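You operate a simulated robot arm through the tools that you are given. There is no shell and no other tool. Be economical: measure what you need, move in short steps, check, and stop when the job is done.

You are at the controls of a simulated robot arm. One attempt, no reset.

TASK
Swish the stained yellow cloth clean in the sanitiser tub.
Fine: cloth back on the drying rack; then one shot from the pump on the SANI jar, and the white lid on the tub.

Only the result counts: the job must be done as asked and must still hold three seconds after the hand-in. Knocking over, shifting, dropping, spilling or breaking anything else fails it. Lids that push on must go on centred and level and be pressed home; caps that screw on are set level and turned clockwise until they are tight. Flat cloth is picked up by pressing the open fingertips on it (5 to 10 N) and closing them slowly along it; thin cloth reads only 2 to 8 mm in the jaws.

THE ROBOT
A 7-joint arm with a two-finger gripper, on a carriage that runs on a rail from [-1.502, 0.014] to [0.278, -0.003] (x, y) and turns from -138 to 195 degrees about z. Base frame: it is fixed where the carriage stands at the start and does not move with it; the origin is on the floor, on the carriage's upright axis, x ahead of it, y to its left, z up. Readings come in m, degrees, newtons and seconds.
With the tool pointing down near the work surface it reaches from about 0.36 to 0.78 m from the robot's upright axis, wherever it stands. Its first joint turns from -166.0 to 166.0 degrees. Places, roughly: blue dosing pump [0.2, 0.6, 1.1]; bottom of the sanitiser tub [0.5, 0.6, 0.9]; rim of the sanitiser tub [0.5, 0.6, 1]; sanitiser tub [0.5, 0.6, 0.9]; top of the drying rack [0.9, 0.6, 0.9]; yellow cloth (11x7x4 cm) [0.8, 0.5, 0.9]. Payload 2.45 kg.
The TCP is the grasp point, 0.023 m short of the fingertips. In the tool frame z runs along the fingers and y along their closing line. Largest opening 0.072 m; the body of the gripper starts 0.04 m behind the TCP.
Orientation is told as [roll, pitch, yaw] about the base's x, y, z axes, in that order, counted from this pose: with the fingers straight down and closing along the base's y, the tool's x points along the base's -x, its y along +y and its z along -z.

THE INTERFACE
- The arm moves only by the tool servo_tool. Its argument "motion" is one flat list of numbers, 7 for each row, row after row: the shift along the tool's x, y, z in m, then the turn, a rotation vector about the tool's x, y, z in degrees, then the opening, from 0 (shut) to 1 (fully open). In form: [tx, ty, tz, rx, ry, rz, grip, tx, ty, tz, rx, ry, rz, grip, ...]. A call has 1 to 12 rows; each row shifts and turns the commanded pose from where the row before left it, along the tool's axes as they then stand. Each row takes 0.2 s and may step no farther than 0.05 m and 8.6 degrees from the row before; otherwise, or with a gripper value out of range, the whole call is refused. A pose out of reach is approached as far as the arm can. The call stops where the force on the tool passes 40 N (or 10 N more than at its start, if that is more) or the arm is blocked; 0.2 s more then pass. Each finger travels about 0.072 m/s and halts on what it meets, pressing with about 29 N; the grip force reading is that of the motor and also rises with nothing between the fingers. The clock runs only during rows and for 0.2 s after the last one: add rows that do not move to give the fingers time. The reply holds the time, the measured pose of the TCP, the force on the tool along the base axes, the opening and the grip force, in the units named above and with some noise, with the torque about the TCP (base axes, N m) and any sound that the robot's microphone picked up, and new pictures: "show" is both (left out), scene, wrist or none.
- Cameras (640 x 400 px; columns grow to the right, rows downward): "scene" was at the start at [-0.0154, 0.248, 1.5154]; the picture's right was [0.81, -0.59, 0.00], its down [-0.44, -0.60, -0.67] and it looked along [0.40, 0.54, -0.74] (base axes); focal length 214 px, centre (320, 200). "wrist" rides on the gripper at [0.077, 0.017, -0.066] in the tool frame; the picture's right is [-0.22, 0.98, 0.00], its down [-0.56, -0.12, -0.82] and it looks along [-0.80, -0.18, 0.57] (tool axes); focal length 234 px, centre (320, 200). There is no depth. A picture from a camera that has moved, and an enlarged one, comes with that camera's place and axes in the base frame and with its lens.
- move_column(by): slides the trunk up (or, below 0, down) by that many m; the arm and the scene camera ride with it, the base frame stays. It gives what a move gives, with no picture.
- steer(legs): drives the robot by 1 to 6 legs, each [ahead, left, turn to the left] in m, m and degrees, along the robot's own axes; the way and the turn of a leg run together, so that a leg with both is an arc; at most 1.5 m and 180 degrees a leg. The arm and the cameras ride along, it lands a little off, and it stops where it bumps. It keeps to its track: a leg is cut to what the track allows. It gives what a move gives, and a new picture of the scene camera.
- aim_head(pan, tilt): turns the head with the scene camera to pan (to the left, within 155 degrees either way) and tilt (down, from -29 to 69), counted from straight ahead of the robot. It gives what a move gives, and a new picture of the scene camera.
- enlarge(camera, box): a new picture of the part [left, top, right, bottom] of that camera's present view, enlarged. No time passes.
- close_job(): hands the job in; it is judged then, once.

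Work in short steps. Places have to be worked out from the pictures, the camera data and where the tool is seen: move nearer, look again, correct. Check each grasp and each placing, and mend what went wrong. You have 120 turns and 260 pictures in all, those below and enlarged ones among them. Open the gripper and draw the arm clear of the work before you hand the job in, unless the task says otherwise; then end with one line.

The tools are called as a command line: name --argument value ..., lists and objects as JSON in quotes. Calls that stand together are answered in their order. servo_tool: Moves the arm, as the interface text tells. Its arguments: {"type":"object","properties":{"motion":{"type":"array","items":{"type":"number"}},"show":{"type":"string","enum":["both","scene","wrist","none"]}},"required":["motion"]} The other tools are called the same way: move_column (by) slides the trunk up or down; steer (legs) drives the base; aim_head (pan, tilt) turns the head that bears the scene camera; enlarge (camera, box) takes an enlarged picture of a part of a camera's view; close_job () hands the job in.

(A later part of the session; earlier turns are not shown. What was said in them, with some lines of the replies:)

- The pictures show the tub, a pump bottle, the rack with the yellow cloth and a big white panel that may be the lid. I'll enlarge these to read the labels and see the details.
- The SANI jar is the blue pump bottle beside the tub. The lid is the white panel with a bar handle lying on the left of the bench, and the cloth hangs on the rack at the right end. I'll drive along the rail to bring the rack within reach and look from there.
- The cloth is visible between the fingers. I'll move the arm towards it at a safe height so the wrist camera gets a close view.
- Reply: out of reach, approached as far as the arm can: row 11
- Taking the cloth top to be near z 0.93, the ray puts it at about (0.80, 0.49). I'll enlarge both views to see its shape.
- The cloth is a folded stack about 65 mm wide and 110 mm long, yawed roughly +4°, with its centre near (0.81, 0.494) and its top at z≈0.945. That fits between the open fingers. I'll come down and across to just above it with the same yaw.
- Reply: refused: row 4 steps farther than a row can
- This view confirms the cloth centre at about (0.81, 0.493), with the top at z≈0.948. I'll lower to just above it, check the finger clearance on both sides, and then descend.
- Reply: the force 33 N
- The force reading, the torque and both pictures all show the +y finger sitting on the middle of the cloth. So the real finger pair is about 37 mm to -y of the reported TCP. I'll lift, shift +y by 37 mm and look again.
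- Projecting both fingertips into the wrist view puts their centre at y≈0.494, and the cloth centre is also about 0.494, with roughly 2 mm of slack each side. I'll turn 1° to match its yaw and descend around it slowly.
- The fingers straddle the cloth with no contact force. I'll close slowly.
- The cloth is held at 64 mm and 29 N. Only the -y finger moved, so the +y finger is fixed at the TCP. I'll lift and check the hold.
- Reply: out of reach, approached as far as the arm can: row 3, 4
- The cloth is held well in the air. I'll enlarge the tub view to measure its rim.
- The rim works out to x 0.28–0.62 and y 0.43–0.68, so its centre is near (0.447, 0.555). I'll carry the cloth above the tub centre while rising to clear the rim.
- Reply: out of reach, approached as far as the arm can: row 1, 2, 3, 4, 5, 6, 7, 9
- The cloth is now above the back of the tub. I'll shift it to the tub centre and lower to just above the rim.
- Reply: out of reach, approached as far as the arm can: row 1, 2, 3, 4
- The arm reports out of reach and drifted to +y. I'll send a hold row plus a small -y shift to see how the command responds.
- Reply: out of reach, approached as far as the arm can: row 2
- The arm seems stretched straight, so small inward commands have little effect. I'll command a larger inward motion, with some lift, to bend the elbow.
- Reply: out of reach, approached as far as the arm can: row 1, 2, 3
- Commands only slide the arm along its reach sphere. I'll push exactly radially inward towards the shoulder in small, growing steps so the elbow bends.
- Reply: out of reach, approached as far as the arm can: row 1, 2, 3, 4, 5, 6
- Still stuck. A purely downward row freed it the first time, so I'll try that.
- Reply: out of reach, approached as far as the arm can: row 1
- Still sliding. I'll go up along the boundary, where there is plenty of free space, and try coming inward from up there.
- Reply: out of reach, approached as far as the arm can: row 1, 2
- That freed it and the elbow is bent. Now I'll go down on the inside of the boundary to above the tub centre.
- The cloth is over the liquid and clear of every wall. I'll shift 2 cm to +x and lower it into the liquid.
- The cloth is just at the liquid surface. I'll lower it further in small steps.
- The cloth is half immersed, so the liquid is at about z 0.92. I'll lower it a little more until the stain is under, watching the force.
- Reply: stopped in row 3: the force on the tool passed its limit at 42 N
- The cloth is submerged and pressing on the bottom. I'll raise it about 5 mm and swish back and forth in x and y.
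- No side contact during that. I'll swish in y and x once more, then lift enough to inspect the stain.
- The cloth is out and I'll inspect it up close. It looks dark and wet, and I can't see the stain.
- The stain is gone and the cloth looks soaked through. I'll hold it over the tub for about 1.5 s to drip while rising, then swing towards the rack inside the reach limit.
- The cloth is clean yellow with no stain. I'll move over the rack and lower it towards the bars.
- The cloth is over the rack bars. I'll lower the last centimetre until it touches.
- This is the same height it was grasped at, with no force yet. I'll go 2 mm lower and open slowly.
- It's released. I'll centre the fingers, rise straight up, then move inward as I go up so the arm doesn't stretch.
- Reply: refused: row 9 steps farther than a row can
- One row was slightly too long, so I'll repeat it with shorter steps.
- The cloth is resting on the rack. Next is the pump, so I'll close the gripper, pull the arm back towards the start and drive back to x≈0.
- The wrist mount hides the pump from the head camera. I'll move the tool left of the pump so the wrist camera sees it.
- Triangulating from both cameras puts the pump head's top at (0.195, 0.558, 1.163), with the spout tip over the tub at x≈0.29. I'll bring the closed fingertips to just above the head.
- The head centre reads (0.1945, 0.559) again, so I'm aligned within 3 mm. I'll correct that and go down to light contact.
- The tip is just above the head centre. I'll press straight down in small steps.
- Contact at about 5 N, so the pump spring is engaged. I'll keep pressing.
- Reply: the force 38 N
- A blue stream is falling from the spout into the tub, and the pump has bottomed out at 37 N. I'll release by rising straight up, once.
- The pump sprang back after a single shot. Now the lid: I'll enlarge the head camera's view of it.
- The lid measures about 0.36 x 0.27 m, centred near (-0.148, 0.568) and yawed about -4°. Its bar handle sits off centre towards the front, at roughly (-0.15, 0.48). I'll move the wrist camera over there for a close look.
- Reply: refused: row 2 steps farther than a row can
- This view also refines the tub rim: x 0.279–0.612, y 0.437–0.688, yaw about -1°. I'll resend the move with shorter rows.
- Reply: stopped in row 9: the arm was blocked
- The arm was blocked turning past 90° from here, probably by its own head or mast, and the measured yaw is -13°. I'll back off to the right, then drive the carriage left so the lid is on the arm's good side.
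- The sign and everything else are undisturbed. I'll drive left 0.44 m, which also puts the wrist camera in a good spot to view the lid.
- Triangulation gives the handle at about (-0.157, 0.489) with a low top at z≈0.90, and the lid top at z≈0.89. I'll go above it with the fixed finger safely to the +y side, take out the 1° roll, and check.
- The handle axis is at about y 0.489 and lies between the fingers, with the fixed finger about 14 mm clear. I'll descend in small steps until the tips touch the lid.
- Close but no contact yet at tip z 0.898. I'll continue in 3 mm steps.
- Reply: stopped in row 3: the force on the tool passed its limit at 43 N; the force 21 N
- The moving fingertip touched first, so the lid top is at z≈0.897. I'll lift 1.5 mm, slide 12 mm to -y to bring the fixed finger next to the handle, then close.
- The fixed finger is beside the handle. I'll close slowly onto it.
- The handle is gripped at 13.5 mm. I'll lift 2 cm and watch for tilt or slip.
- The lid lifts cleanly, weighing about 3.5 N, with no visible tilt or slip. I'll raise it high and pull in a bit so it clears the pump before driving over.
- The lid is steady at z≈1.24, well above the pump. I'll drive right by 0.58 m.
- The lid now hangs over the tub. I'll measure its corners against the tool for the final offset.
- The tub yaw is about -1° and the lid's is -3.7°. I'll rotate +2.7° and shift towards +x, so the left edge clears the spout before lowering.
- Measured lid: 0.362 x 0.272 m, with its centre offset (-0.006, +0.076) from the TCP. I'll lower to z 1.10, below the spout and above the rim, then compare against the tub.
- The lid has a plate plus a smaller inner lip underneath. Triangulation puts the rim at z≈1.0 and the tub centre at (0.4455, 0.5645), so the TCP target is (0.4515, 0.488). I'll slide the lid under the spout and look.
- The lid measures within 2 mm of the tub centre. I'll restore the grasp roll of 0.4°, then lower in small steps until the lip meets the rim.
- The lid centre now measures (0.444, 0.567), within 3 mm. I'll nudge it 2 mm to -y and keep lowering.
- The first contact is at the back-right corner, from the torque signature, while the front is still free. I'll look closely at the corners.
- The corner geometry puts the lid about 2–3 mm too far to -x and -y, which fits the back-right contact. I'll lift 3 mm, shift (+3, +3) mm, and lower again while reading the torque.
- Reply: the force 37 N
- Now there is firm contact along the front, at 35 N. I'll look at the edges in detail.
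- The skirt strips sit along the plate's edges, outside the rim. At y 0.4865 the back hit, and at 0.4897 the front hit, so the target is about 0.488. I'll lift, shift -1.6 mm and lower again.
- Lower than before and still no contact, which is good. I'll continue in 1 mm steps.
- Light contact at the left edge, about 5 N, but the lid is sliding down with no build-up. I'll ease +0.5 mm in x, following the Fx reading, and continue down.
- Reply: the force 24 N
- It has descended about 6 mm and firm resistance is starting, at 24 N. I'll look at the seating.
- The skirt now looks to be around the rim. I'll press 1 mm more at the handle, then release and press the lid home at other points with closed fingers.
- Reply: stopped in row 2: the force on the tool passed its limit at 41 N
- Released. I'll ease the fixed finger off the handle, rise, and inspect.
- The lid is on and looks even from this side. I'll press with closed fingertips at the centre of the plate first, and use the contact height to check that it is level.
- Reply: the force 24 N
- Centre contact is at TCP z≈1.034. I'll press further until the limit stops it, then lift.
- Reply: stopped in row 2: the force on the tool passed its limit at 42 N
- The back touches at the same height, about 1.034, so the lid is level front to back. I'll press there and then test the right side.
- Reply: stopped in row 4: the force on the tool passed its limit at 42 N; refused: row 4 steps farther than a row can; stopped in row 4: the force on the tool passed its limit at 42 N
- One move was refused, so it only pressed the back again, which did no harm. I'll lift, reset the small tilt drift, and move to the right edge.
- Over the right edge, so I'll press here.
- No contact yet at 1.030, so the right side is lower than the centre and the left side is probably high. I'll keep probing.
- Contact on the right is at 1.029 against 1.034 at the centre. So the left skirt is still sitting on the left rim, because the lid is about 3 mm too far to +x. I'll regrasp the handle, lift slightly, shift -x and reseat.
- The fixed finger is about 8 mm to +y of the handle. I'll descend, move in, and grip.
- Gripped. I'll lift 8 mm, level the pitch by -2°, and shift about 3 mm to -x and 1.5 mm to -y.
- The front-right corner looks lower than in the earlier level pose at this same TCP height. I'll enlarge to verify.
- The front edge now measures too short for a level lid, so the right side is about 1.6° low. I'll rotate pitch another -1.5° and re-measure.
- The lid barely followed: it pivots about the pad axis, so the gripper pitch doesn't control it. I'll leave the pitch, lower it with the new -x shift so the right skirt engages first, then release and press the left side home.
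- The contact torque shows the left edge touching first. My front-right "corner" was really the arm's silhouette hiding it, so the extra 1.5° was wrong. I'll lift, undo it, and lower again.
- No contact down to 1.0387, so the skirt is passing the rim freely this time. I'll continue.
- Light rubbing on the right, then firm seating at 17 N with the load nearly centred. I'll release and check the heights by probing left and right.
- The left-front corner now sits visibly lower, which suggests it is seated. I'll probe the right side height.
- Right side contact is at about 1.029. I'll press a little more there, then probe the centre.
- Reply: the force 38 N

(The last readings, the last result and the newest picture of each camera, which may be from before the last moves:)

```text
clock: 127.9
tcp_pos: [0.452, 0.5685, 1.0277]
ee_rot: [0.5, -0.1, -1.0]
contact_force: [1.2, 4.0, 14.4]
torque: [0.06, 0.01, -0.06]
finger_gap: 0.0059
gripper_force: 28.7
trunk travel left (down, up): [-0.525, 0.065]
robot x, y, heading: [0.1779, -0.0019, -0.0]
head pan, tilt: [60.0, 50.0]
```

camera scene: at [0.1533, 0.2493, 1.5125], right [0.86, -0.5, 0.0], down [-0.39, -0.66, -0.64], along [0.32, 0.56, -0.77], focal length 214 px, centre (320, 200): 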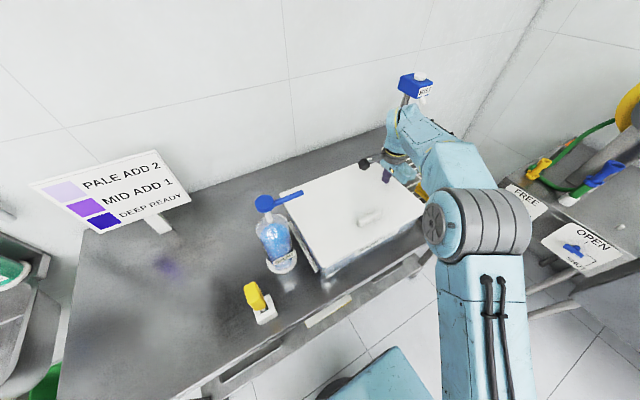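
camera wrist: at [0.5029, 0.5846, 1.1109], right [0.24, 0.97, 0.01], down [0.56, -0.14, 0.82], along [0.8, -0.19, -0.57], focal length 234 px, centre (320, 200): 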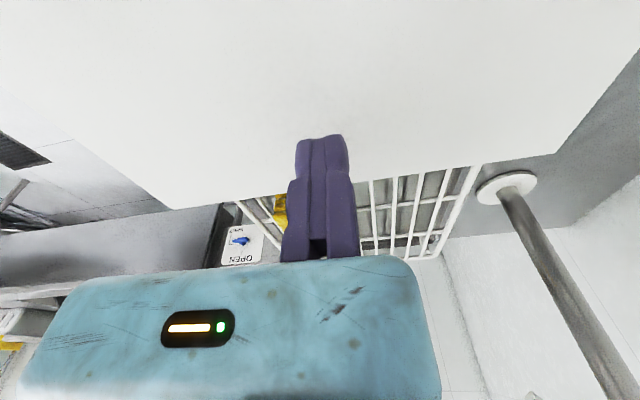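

The centre now touches at about 1.028, matching the right, so the lid is level in x. I'll press here and then press the back-left area, clear of the spout.

servo_tool --motion '[0, 0, 0.0015, 0, 0, 0, 0, 0, 0, 0.001, 0, 0, 0, 0, 0, 0, 0, 0, 0, 0, 0]' --show "none"

servo_tool --motion '[0, 0, -0.015, 0, 0, 0, 0, 0, 0.045, 0, 0, 0, 0, 0, 0, 0.04, 0, 0, 0, 0, 0, 0.04, 0, 0, 0, 0, 0, 0, 0.045, 0, 0, 0, 0, 0, 0, 0.03, 0, 0, 0, 0, 0, 0, 0, 0, 0.004, 0, 0, 0, 0, 0, 0, 0, 0, 0, 0, 0]' --show "scene"

enlarge --camera "scene" --box '[240, 140, 430, 280]'

```text
clock: 128.7
tcp_pos: [0.4534, 0.569, 1.0274]
ee_rot: [0.9, -0.2, -1.1]
contact_force: [-1.2, -2.9, 9.9]
torque: [-0.1, 0.08, -0.03]
finger_gap: 0.006
gripper_force: 28.4
trunk travel left (down, up): [-0.525, 0.065]
robot x, y, heading: [0.176, 0.0007, -0.1]
head pan, tilt: [60.0, 50.0]
stopped in row 3: the force on the tool passed its limit at 40 N (the readings are from after the stop); the commanded pose is now the measured one
```

```text
clock: 130.5
tcp_pos: [0.3384, 0.656, 1.037]
ee_rot: [0.9, -0.2, -0.9]
contact_force: [-0.3, 0.2, 0.5]
torque: [0.02, 0.01, 0.01]
finger_gap: 0.0002
gripper_force: 28.3
trunk travel left (down, up): [-0.525, 0.065]
robot x, y, heading: [0.1787, -0.0037, -0.2]
head pan, tilt: [60.0, 50.0]
camera scene: at [0.1534, 0.2494, 1.5125], right [0.86, -0.5, 0.0], down [-0.39, -0.66, -0.64], along [0.32, 0.56, -0.77], focal length 214 px, centre (320, 200)
```

scene: 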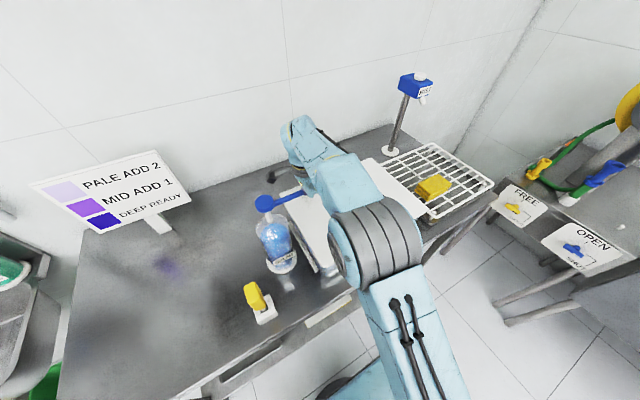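

```text
2.86 times, centred on (335, 210) of scene
camera zoom: at [0.1534, 0.2494, 1.5125], right [0.86, -0.5, 0.0], down [-0.39, -0.66, -0.64], along [0.32, 0.56, -0.77], focal length 613 px, centre (277, 171)
```

zoom: 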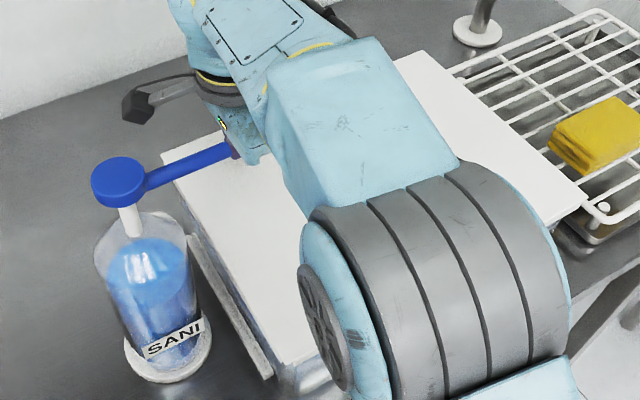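

The gripper is just behind the spout tip without touching. I'll probe down here gently.

servo_tool --motion '[0, 0, 0.0015, 0, 0, 0, 0, 0, 0, 0.0015, 0, 0, 0, 0, 0, 0, 0.0015, 0, 0, 0, 0, 0, 0, 0.0015, 0, 0, 0, 0, 0, 0, 0.0015, 0, 0, 0, 0]' --show "none"

servo_tool --motion '[0, 0, 0.0015, 0, 0, 0, 0, 0, 0, 0.0015, 0, 0, 0, 0]' --show "none"

```text
clock: 131.7
tcp_pos: [0.3385, 0.6565, 1.0311]
ee_rot: [0.8, -0.2, -1.0]
contact_force: [0.5, 0.3, 0.0]
torque: [-0.01, 0.04, 0.0]
finger_gap: 0.0003
gripper_force: 28.6
trunk travel left (down, up): [-0.525, 0.065]
robot x, y, heading: [0.1775, 0.0004, -0.1]
head pan, tilt: [60.0, 50.0]
```

```text
clock: 132.3
tcp_pos: [0.3386, 0.6559, 1.0268]
ee_rot: [0.9, -0.3, -1.0]
contact_force: [0.0, 0.3, 0.3]
torque: [-0.02, 0.0, 0.02]
finger_gap: 0.0
gripper_force: 28.4
trunk travel left (down, up): [-0.525, 0.065]
robot x, y, heading: [0.1753, 0.0008, -0.2]
head pan, tilt: [60.0, 50.0]
```

Not touching at 1.027 yet, so the back-left is at least as low as the rest. Two more steps to press it.

servo_tool --motion '[0, 0, 0.0015, 0, 0, 0, 0, 0, 0, 0.0015, 0, 0, 0, 0, 0, 0, 0, 0, 0, 0, 0]' --show "none"

servo_tool --motion '[0, 0, 0.001, 0, 0, 0, 0, 0, 0, 0.001, 0, 0, 0, 0, 0, 0, 0, 0, 0, 0, 0]' --show "none"

```text
clock: 133.1
tcp_pos: [0.3393, 0.6565, 1.0282]
ee_rot: [1.0, -0.2, -0.9]
contact_force: [0.8, 3.8, 19.4]
torque: [0.04, 0.07, 0.0]
finger_gap: 0.006
gripper_force: 28.5
trunk travel left (down, up): [-0.525, 0.065]
robot x, y, heading: [0.1759, -0.0002, 0.0]
head pan, tilt: [60.0, 50.0]
```

```text
clock: 133.8
tcp_pos: [0.3395, 0.6575, 1.0276]
ee_rot: [1.4, -0.4, -1.0]
contact_force: [0.0, -4.7, 8.9]
torque: [-0.12, 0.06, 0.04]
finger_gap: 0.0061
gripper_force: 28.5
trunk travel left (down, up): [-0.525, 0.065]
robot x, y, heading: [0.1778, -0.0004, 0.1]
head pan, tilt: [60.0, 50.0]
stopped in row 3: the force on the tool passed its limit at 42 N (the readings are from after the stop); the commanded pose is now the measured one
```

The back-left is seated at 1.028, same as elsewhere. I'll lift over the handle and press the front-left corner, then the front-right.

servo_tool --motion '[0, 0, -0.025, 0, 0, 0, 0, -0.04, 0, -0.025, 0.9, 0, 0, 0, -0.01, -0.045, 0, 0, 0, 0, 0, 0, -0.045, 0, 0, 0, 0, 0, 0, -0.045, 0, 0, 0, 0, 0, 0, -0.045, 0, 0, 0, 0, 0, 0, -0.02, 0, 0, 0, 0, 0, 0.045, 0, 0, 0, 0, 0, 0, 0, 0, 0.03, 0, 0, 0, 0, 0, 0, 0.01, 0, 0, 0, 0, 0, 0, 0, 0, 0, 0, 0]' --show "scene"

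enlarge --camera "scene" --box '[240, 140, 430, 280]'

```text
clock: 134.9
tcp_pos: [0.3891, 0.5494, 1.0756]
ee_rot: [0.9, 0.0, -2.8]
contact_force: [2.0, 14.5, -2.2]
torque: [-1.04, 0.08, -1.43]
finger_gap: 0.0
gripper_force: 28.5
trunk travel left (down, up): [-0.525, 0.065]
robot x, y, heading: [0.1777, -0.0033, -0.3]
head pan, tilt: [60.0, 50.0]
stopped in row 5: the force on the tool passed its limit at 110 N (the readings are from after the stop); the commanded pose is now the measured one
camera scene: at [0.1537, 0.2518, 1.5119], right [0.86, -0.5, 0.0], down [-0.39, -0.66, -0.64], along [0.32, 0.55, -0.77], focal length 214 px, centre (320, 200)
```

scene: 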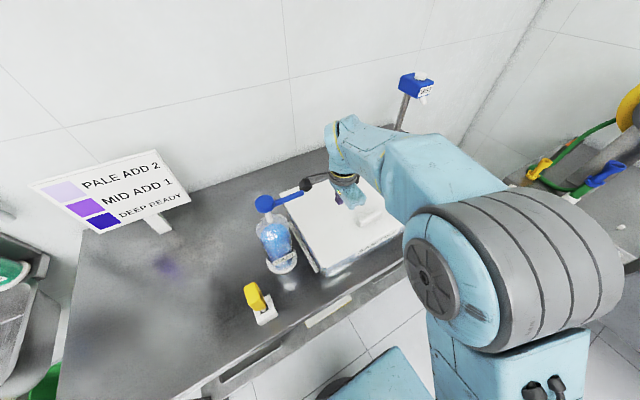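

```text
2.86 times, centred on (335, 210) of scene
camera zoom: at [0.1537, 0.2518, 1.5119], right [0.86, -0.5, 0.0], down [-0.39, -0.66, -0.64], along [0.32, 0.55, -0.77], focal length 613 px, centre (277, 171)
```

zoom: 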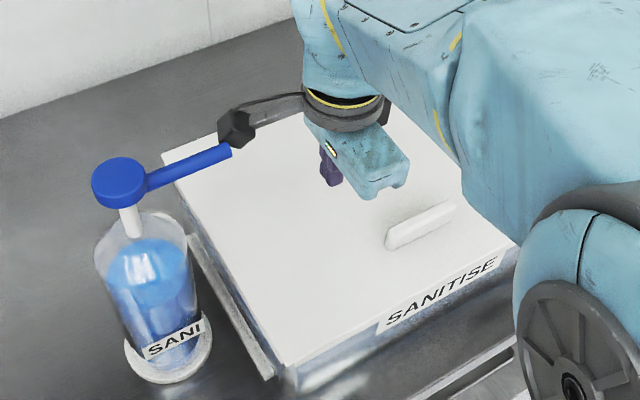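

The wrist camera bumped the spout tip and the move stopped. The jar looks unmoved. I'll back straight off (+y), go right and up, and inspect.

servo_tool --motion '[0, 0.012, 0, 0, 0, 0, 0, -0.02, 0.008, 0, 0, 0, 0, 0, -0.045, 0, 0, 0, 0, 0, 0, -0.045, 0, 0, 0, 0, 0, 0, -0.045, 0, -0.01, 0, 0, 0, 0, 0, 0, 0, 0, 0, 0, 0]' --show "scene"

enlarge --camera "scene" --box '[240, 140, 430, 280]'

```text
clock: 136.3
tcp_pos: [0.5462, 0.5575, 1.088]
ee_rot: [0.9, -0.1, -2.7]
contact_force: [0.8, -0.2, -0.4]
torque: [0.03, 0.01, 0.0]
finger_gap: 0.0
gripper_force: 28.5
trunk travel left (down, up): [-0.525, 0.065]
robot x, y, heading: [0.1764, 0.0014, -0.3]
head pan, tilt: [60.0, 50.0]
camera scene: at [0.1535, 0.2494, 1.5125], right [0.86, -0.5, 0.0], down [-0.39, -0.66, -0.64], along [0.32, 0.56, -0.77], focal length 214 px, centre (320, 200)
```

scene: 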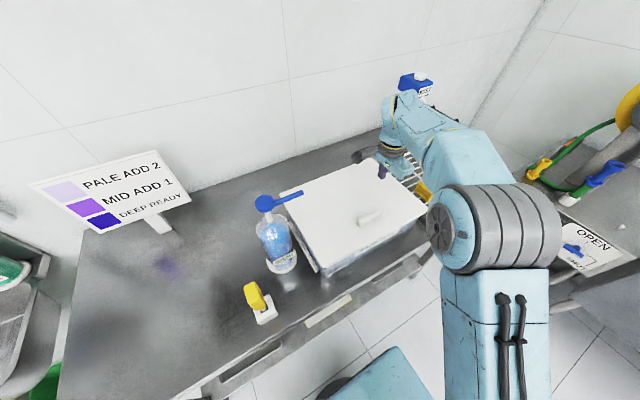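

```text
2.86 times, centred on (335, 210) of scene
camera zoom: at [0.1535, 0.2494, 1.5125], right [0.86, -0.5, 0.0], down [-0.39, -0.66, -0.64], along [0.32, 0.56, -0.77], focal length 613 px, centre (277, 171)
```

zoom: 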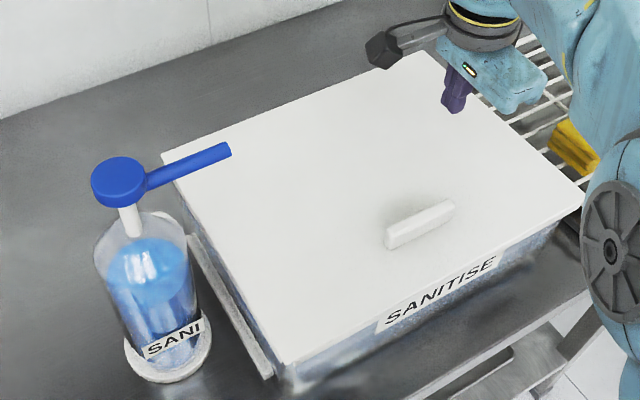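

The jar and spout are unmoved and the lid lies flat. I'll press the front-right corner, well away from the spout.

servo_tool --motion '[-0.02, -0.03, 0, 0.5, 0, -1.7, 0, 0, -0.04, 0, 0, 0, 0, 0, 0, -0.028, 0, 0, 0, 0, 0, 0, 0, 0.03, 0, 0, 0, 0, 0, 0, 0.02, 0, 0, 0, 0, 0, 0, 0.004, 0, 0, 0, 0, 0, 0, 0, 0, 0, 0, 0]' --show "none"

servo_tool --motion '[0, 0, 0.0015, 0, 0, 0, 0, 0, 0, 0.0015, 0, 0, 0, 0, 0, 0, 0.0015, 0, 0, 0, 0, 0, 0, 0.0015, 0, 0, 0, 0, 0, 0, 0.0015, 0, 0, 0, 0, 0, 0, 0.0015, 0, 0, 0, 0, 0, 0, 0, 0, 0, 0, 0]' --show "none"

```text
clock: 137.9
tcp_pos: [0.5629, 0.4602, 1.0319]
ee_rot: [0.6, -0.2, -0.9]
contact_force: [-0.4, 0.2, 0.3]
torque: [0.02, -0.01, 0.0]
finger_gap: 0.0
gripper_force: 28.4
trunk travel left (down, up): [-0.525, 0.065]
robot x, y, heading: [0.1791, -0.0015, -0.3]
head pan, tilt: [60.0, 50.0]
```

```text
clock: 139.5
tcp_pos: [0.5613, 0.46, 1.0281]
ee_rot: [0.9, -0.4, -1.0]
contact_force: [7.3, 5.3, 32.7]
torque: [0.05, 0.03, -0.03]
finger_gap: 0.006
gripper_force: 28.6
trunk travel left (down, up): [-0.525, 0.065]
robot x, y, heading: [0.1727, -0.0026, -0.1]
head pan, tilt: [60.0, 50.0]
```

The front-right is at the same height and pressed with 33 N. I'll go to the front-left at y≈0.455, which keeps the wrist camera clear of the spout.

servo_tool --motion '[0, 0, -0.03, 0, 0, 0, 0, 0, -0.005, -0.03, 0.4, 0, 0, 0, 0.045, 0, 0, 0, 0, 0, 0, 0.045, 0, 0, 0, 0, 0, 0, 0.045, 0, 0, 0, 0, 0, 0, 0.045, 0, 0, 0, 0, 0, 0, 0.035, 0, 0, 0, 0, 0, 0, 0, 0, 0.025, 0, 0, 0, 0, 0, 0, 0.025, 0, 0, 0, 0, 0, 0, 0.006, 0, 0, 0, 0, 0, 0, 0, 0, 0, 0, 0]' --show "scene"

servo_tool --motion '[0, 0, 0.0015, 0, 0, 0, 0, 0, 0, 0.0015, 0, 0, 0, 0, 0, 0, 0.0015, 0, 0, 0, 0, 0, 0, 0.0015, 0, 0, 0, 0, 0, 0, 0.001, 0, 0, 0, 0, 0, 0, 0, 0, 0, 0, 0]' --show "none"

```text
clock: 141.9
tcp_pos: [0.348, 0.4593, 1.0274]
ee_rot: [0.2, -0.2, -1.0]
contact_force: [0.4, 0.4, 5.0]
torque: [-0.01, 0.04, -0.07]
finger_gap: 0.006
gripper_force: 28.5
trunk travel left (down, up): [-0.525, 0.065]
robot x, y, heading: [0.1772, -0.003, -0.2]
head pan, tilt: [60.0, 50.0]
camera scene: at [0.1532, 0.2491, 1.5126], right [0.86, -0.5, 0.0], down [-0.38, -0.66, -0.64], along [0.32, 0.56, -0.77], focal length 214 px, centre (320, 200)
```

scene: 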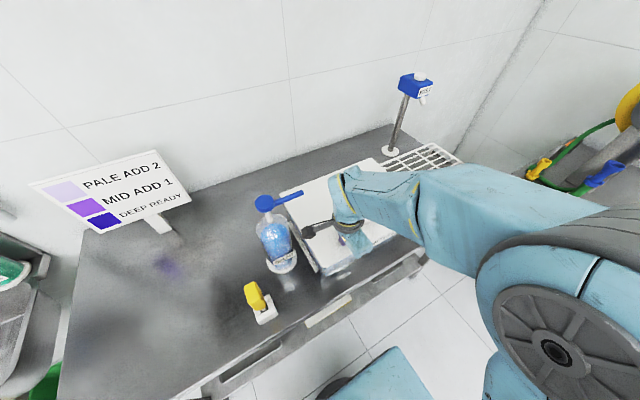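

```text
clock: 142.7
tcp_pos: [0.3476, 0.4602, 1.0266]
ee_rot: [0.8, -0.5, -1.1]
contact_force: [-1.4, -6.7, 16.6]
torque: [-0.21, 0.15, -0.06]
finger_gap: 0.0059
gripper_force: 27.7
trunk travel left (down, up): [-0.525, 0.065]
robot x, y, heading: [0.1738, 0.0002, 0.0]
head pan, tilt: [60.0, 50.0]
stopped in row 4: the force on the tool passed its limit at 43 N (the readings are from after the stop); the commanded pose is now the measured one
```

The heights agree within 1–2 mm at the front-left, front-right, centre, right and back-left. The lid is seated and level. I'll withdraw up and away and open the gripper.

servo_tool --motion '[0, 0, -0.03, 0, 0, 0, 0, -0.01, -0.01, -0.04, 0, 0, 0, 0, -0.02, -0.015, -0.04, 0, 0, 0, 0, -0.02, -0.015, -0.04, 0, 0, 0, 0.5, -0.02, -0.015, -0.04, 0, 0, 0, 1, 0, -0.02, -0.04, 0, 0, 0, 1, 0, -0.02, -0.03, 0, 0, 0, 1, 0, 0, 0, 0, 0, 0, 1]'

aim_head --pan 60 --tilt 45

enlarge --camera "scene" --box '[220, 120, 480, 300]'

```text
clock: 144.5
tcp_pos: [0.4156, 0.3628, 1.2849]
ee_rot: [0.6, -0.3, -0.9]
contact_force: [-0.3, 0.1, -1.0]
torque: [0.02, 0.02, -0.05]
finger_gap: 0.072
gripper_force: 0.1
trunk travel left (down, up): [-0.525, 0.065]
robot x, y, heading: [0.1756, 0.0004, 0.1]
head pan, tilt: [60.0, 50.0]
camera scene: at [0.1533, 0.249, 1.5125], right [0.86, -0.5, 0.0], down [-0.38, -0.66, -0.64], along [0.32, 0.56, -0.77], focal length 214 px, centre (320, 200)
camera wrist: at [0.3374, 0.3802, 1.3507], right [0.23, 0.97, 0.01], down [0.55, -0.14, 0.82], along [0.8, -0.18, -0.57], focal length 234 px, centre (320, 200)
```

scene: 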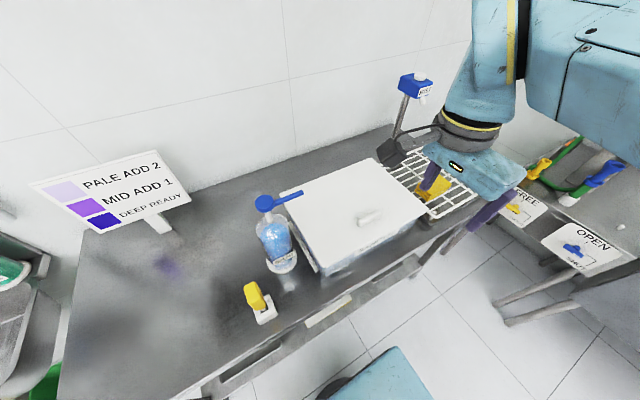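
wrist: 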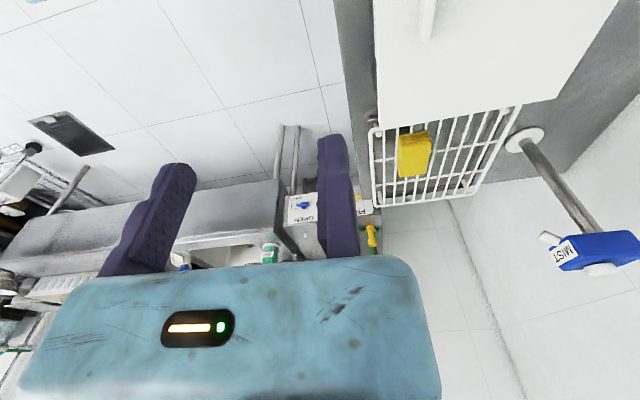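

```text
clock: 145.2
tcp_pos: [0.4165, 0.3622, 1.2852]
ee_rot: [0.5, -0.3, -0.8]
contact_force: [-0.2, 0.2, 1.0]
torque: [0.04, -0.03, 0.03]
finger_gap: 0.0721
gripper_force: 0.0
trunk travel left (down, up): [-0.525, 0.065]
robot x, y, heading: [0.1755, -0.0023, -0.2]
head pan, tilt: [60.0, 45.0]
camera scene: at [0.1555, 0.2531, 1.5194], right [0.86, -0.5, 0.0], down [-0.36, -0.61, -0.71], along [0.36, 0.61, -0.71], focal length 214 px, centre (320, 200)
```

scene: 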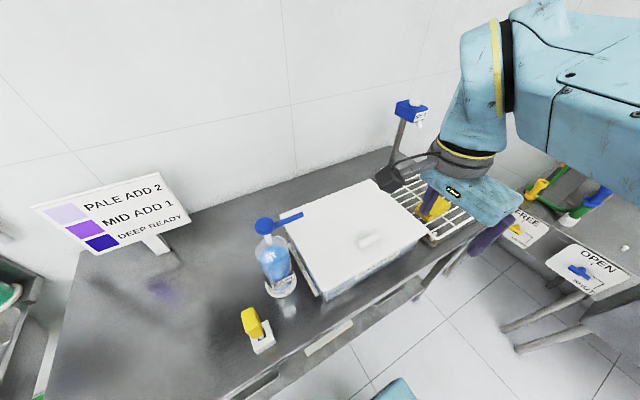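

```text
2.22 times, centred on (350, 210) of scene
camera zoom: at [0.1555, 0.2531, 1.5194], right [0.86, -0.5, 0.0], down [-0.36, -0.61, -0.71], along [0.36, 0.61, -0.71], focal length 477 px, centre (253, 178)
```

zoom: 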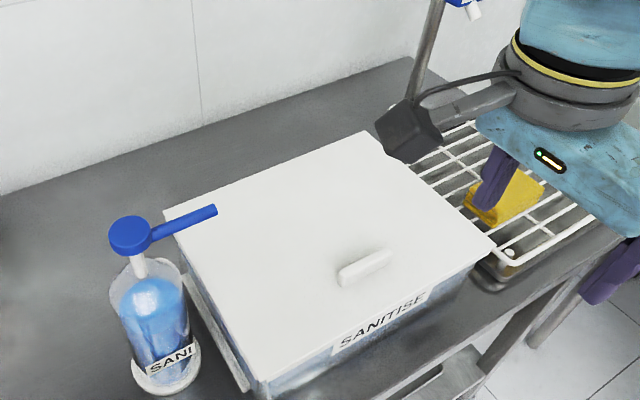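

The final view shows the clean cloth on the rack, the jar standing where it was, the lid flat and centred on the tub, and the open gripper well clear. I'm handing in.

close_job

```text
The job is handed in.
```

The job is handed in: the cloth was swished clean and is back on the drying rack, the SANI pump gave one shot into the tub, and the white lid is pressed down level on the tub. While I was pressing the lid, the wrist camera knocked the pump spout hard (the force peaked at 110 N), but the jar and spout look unmoved.
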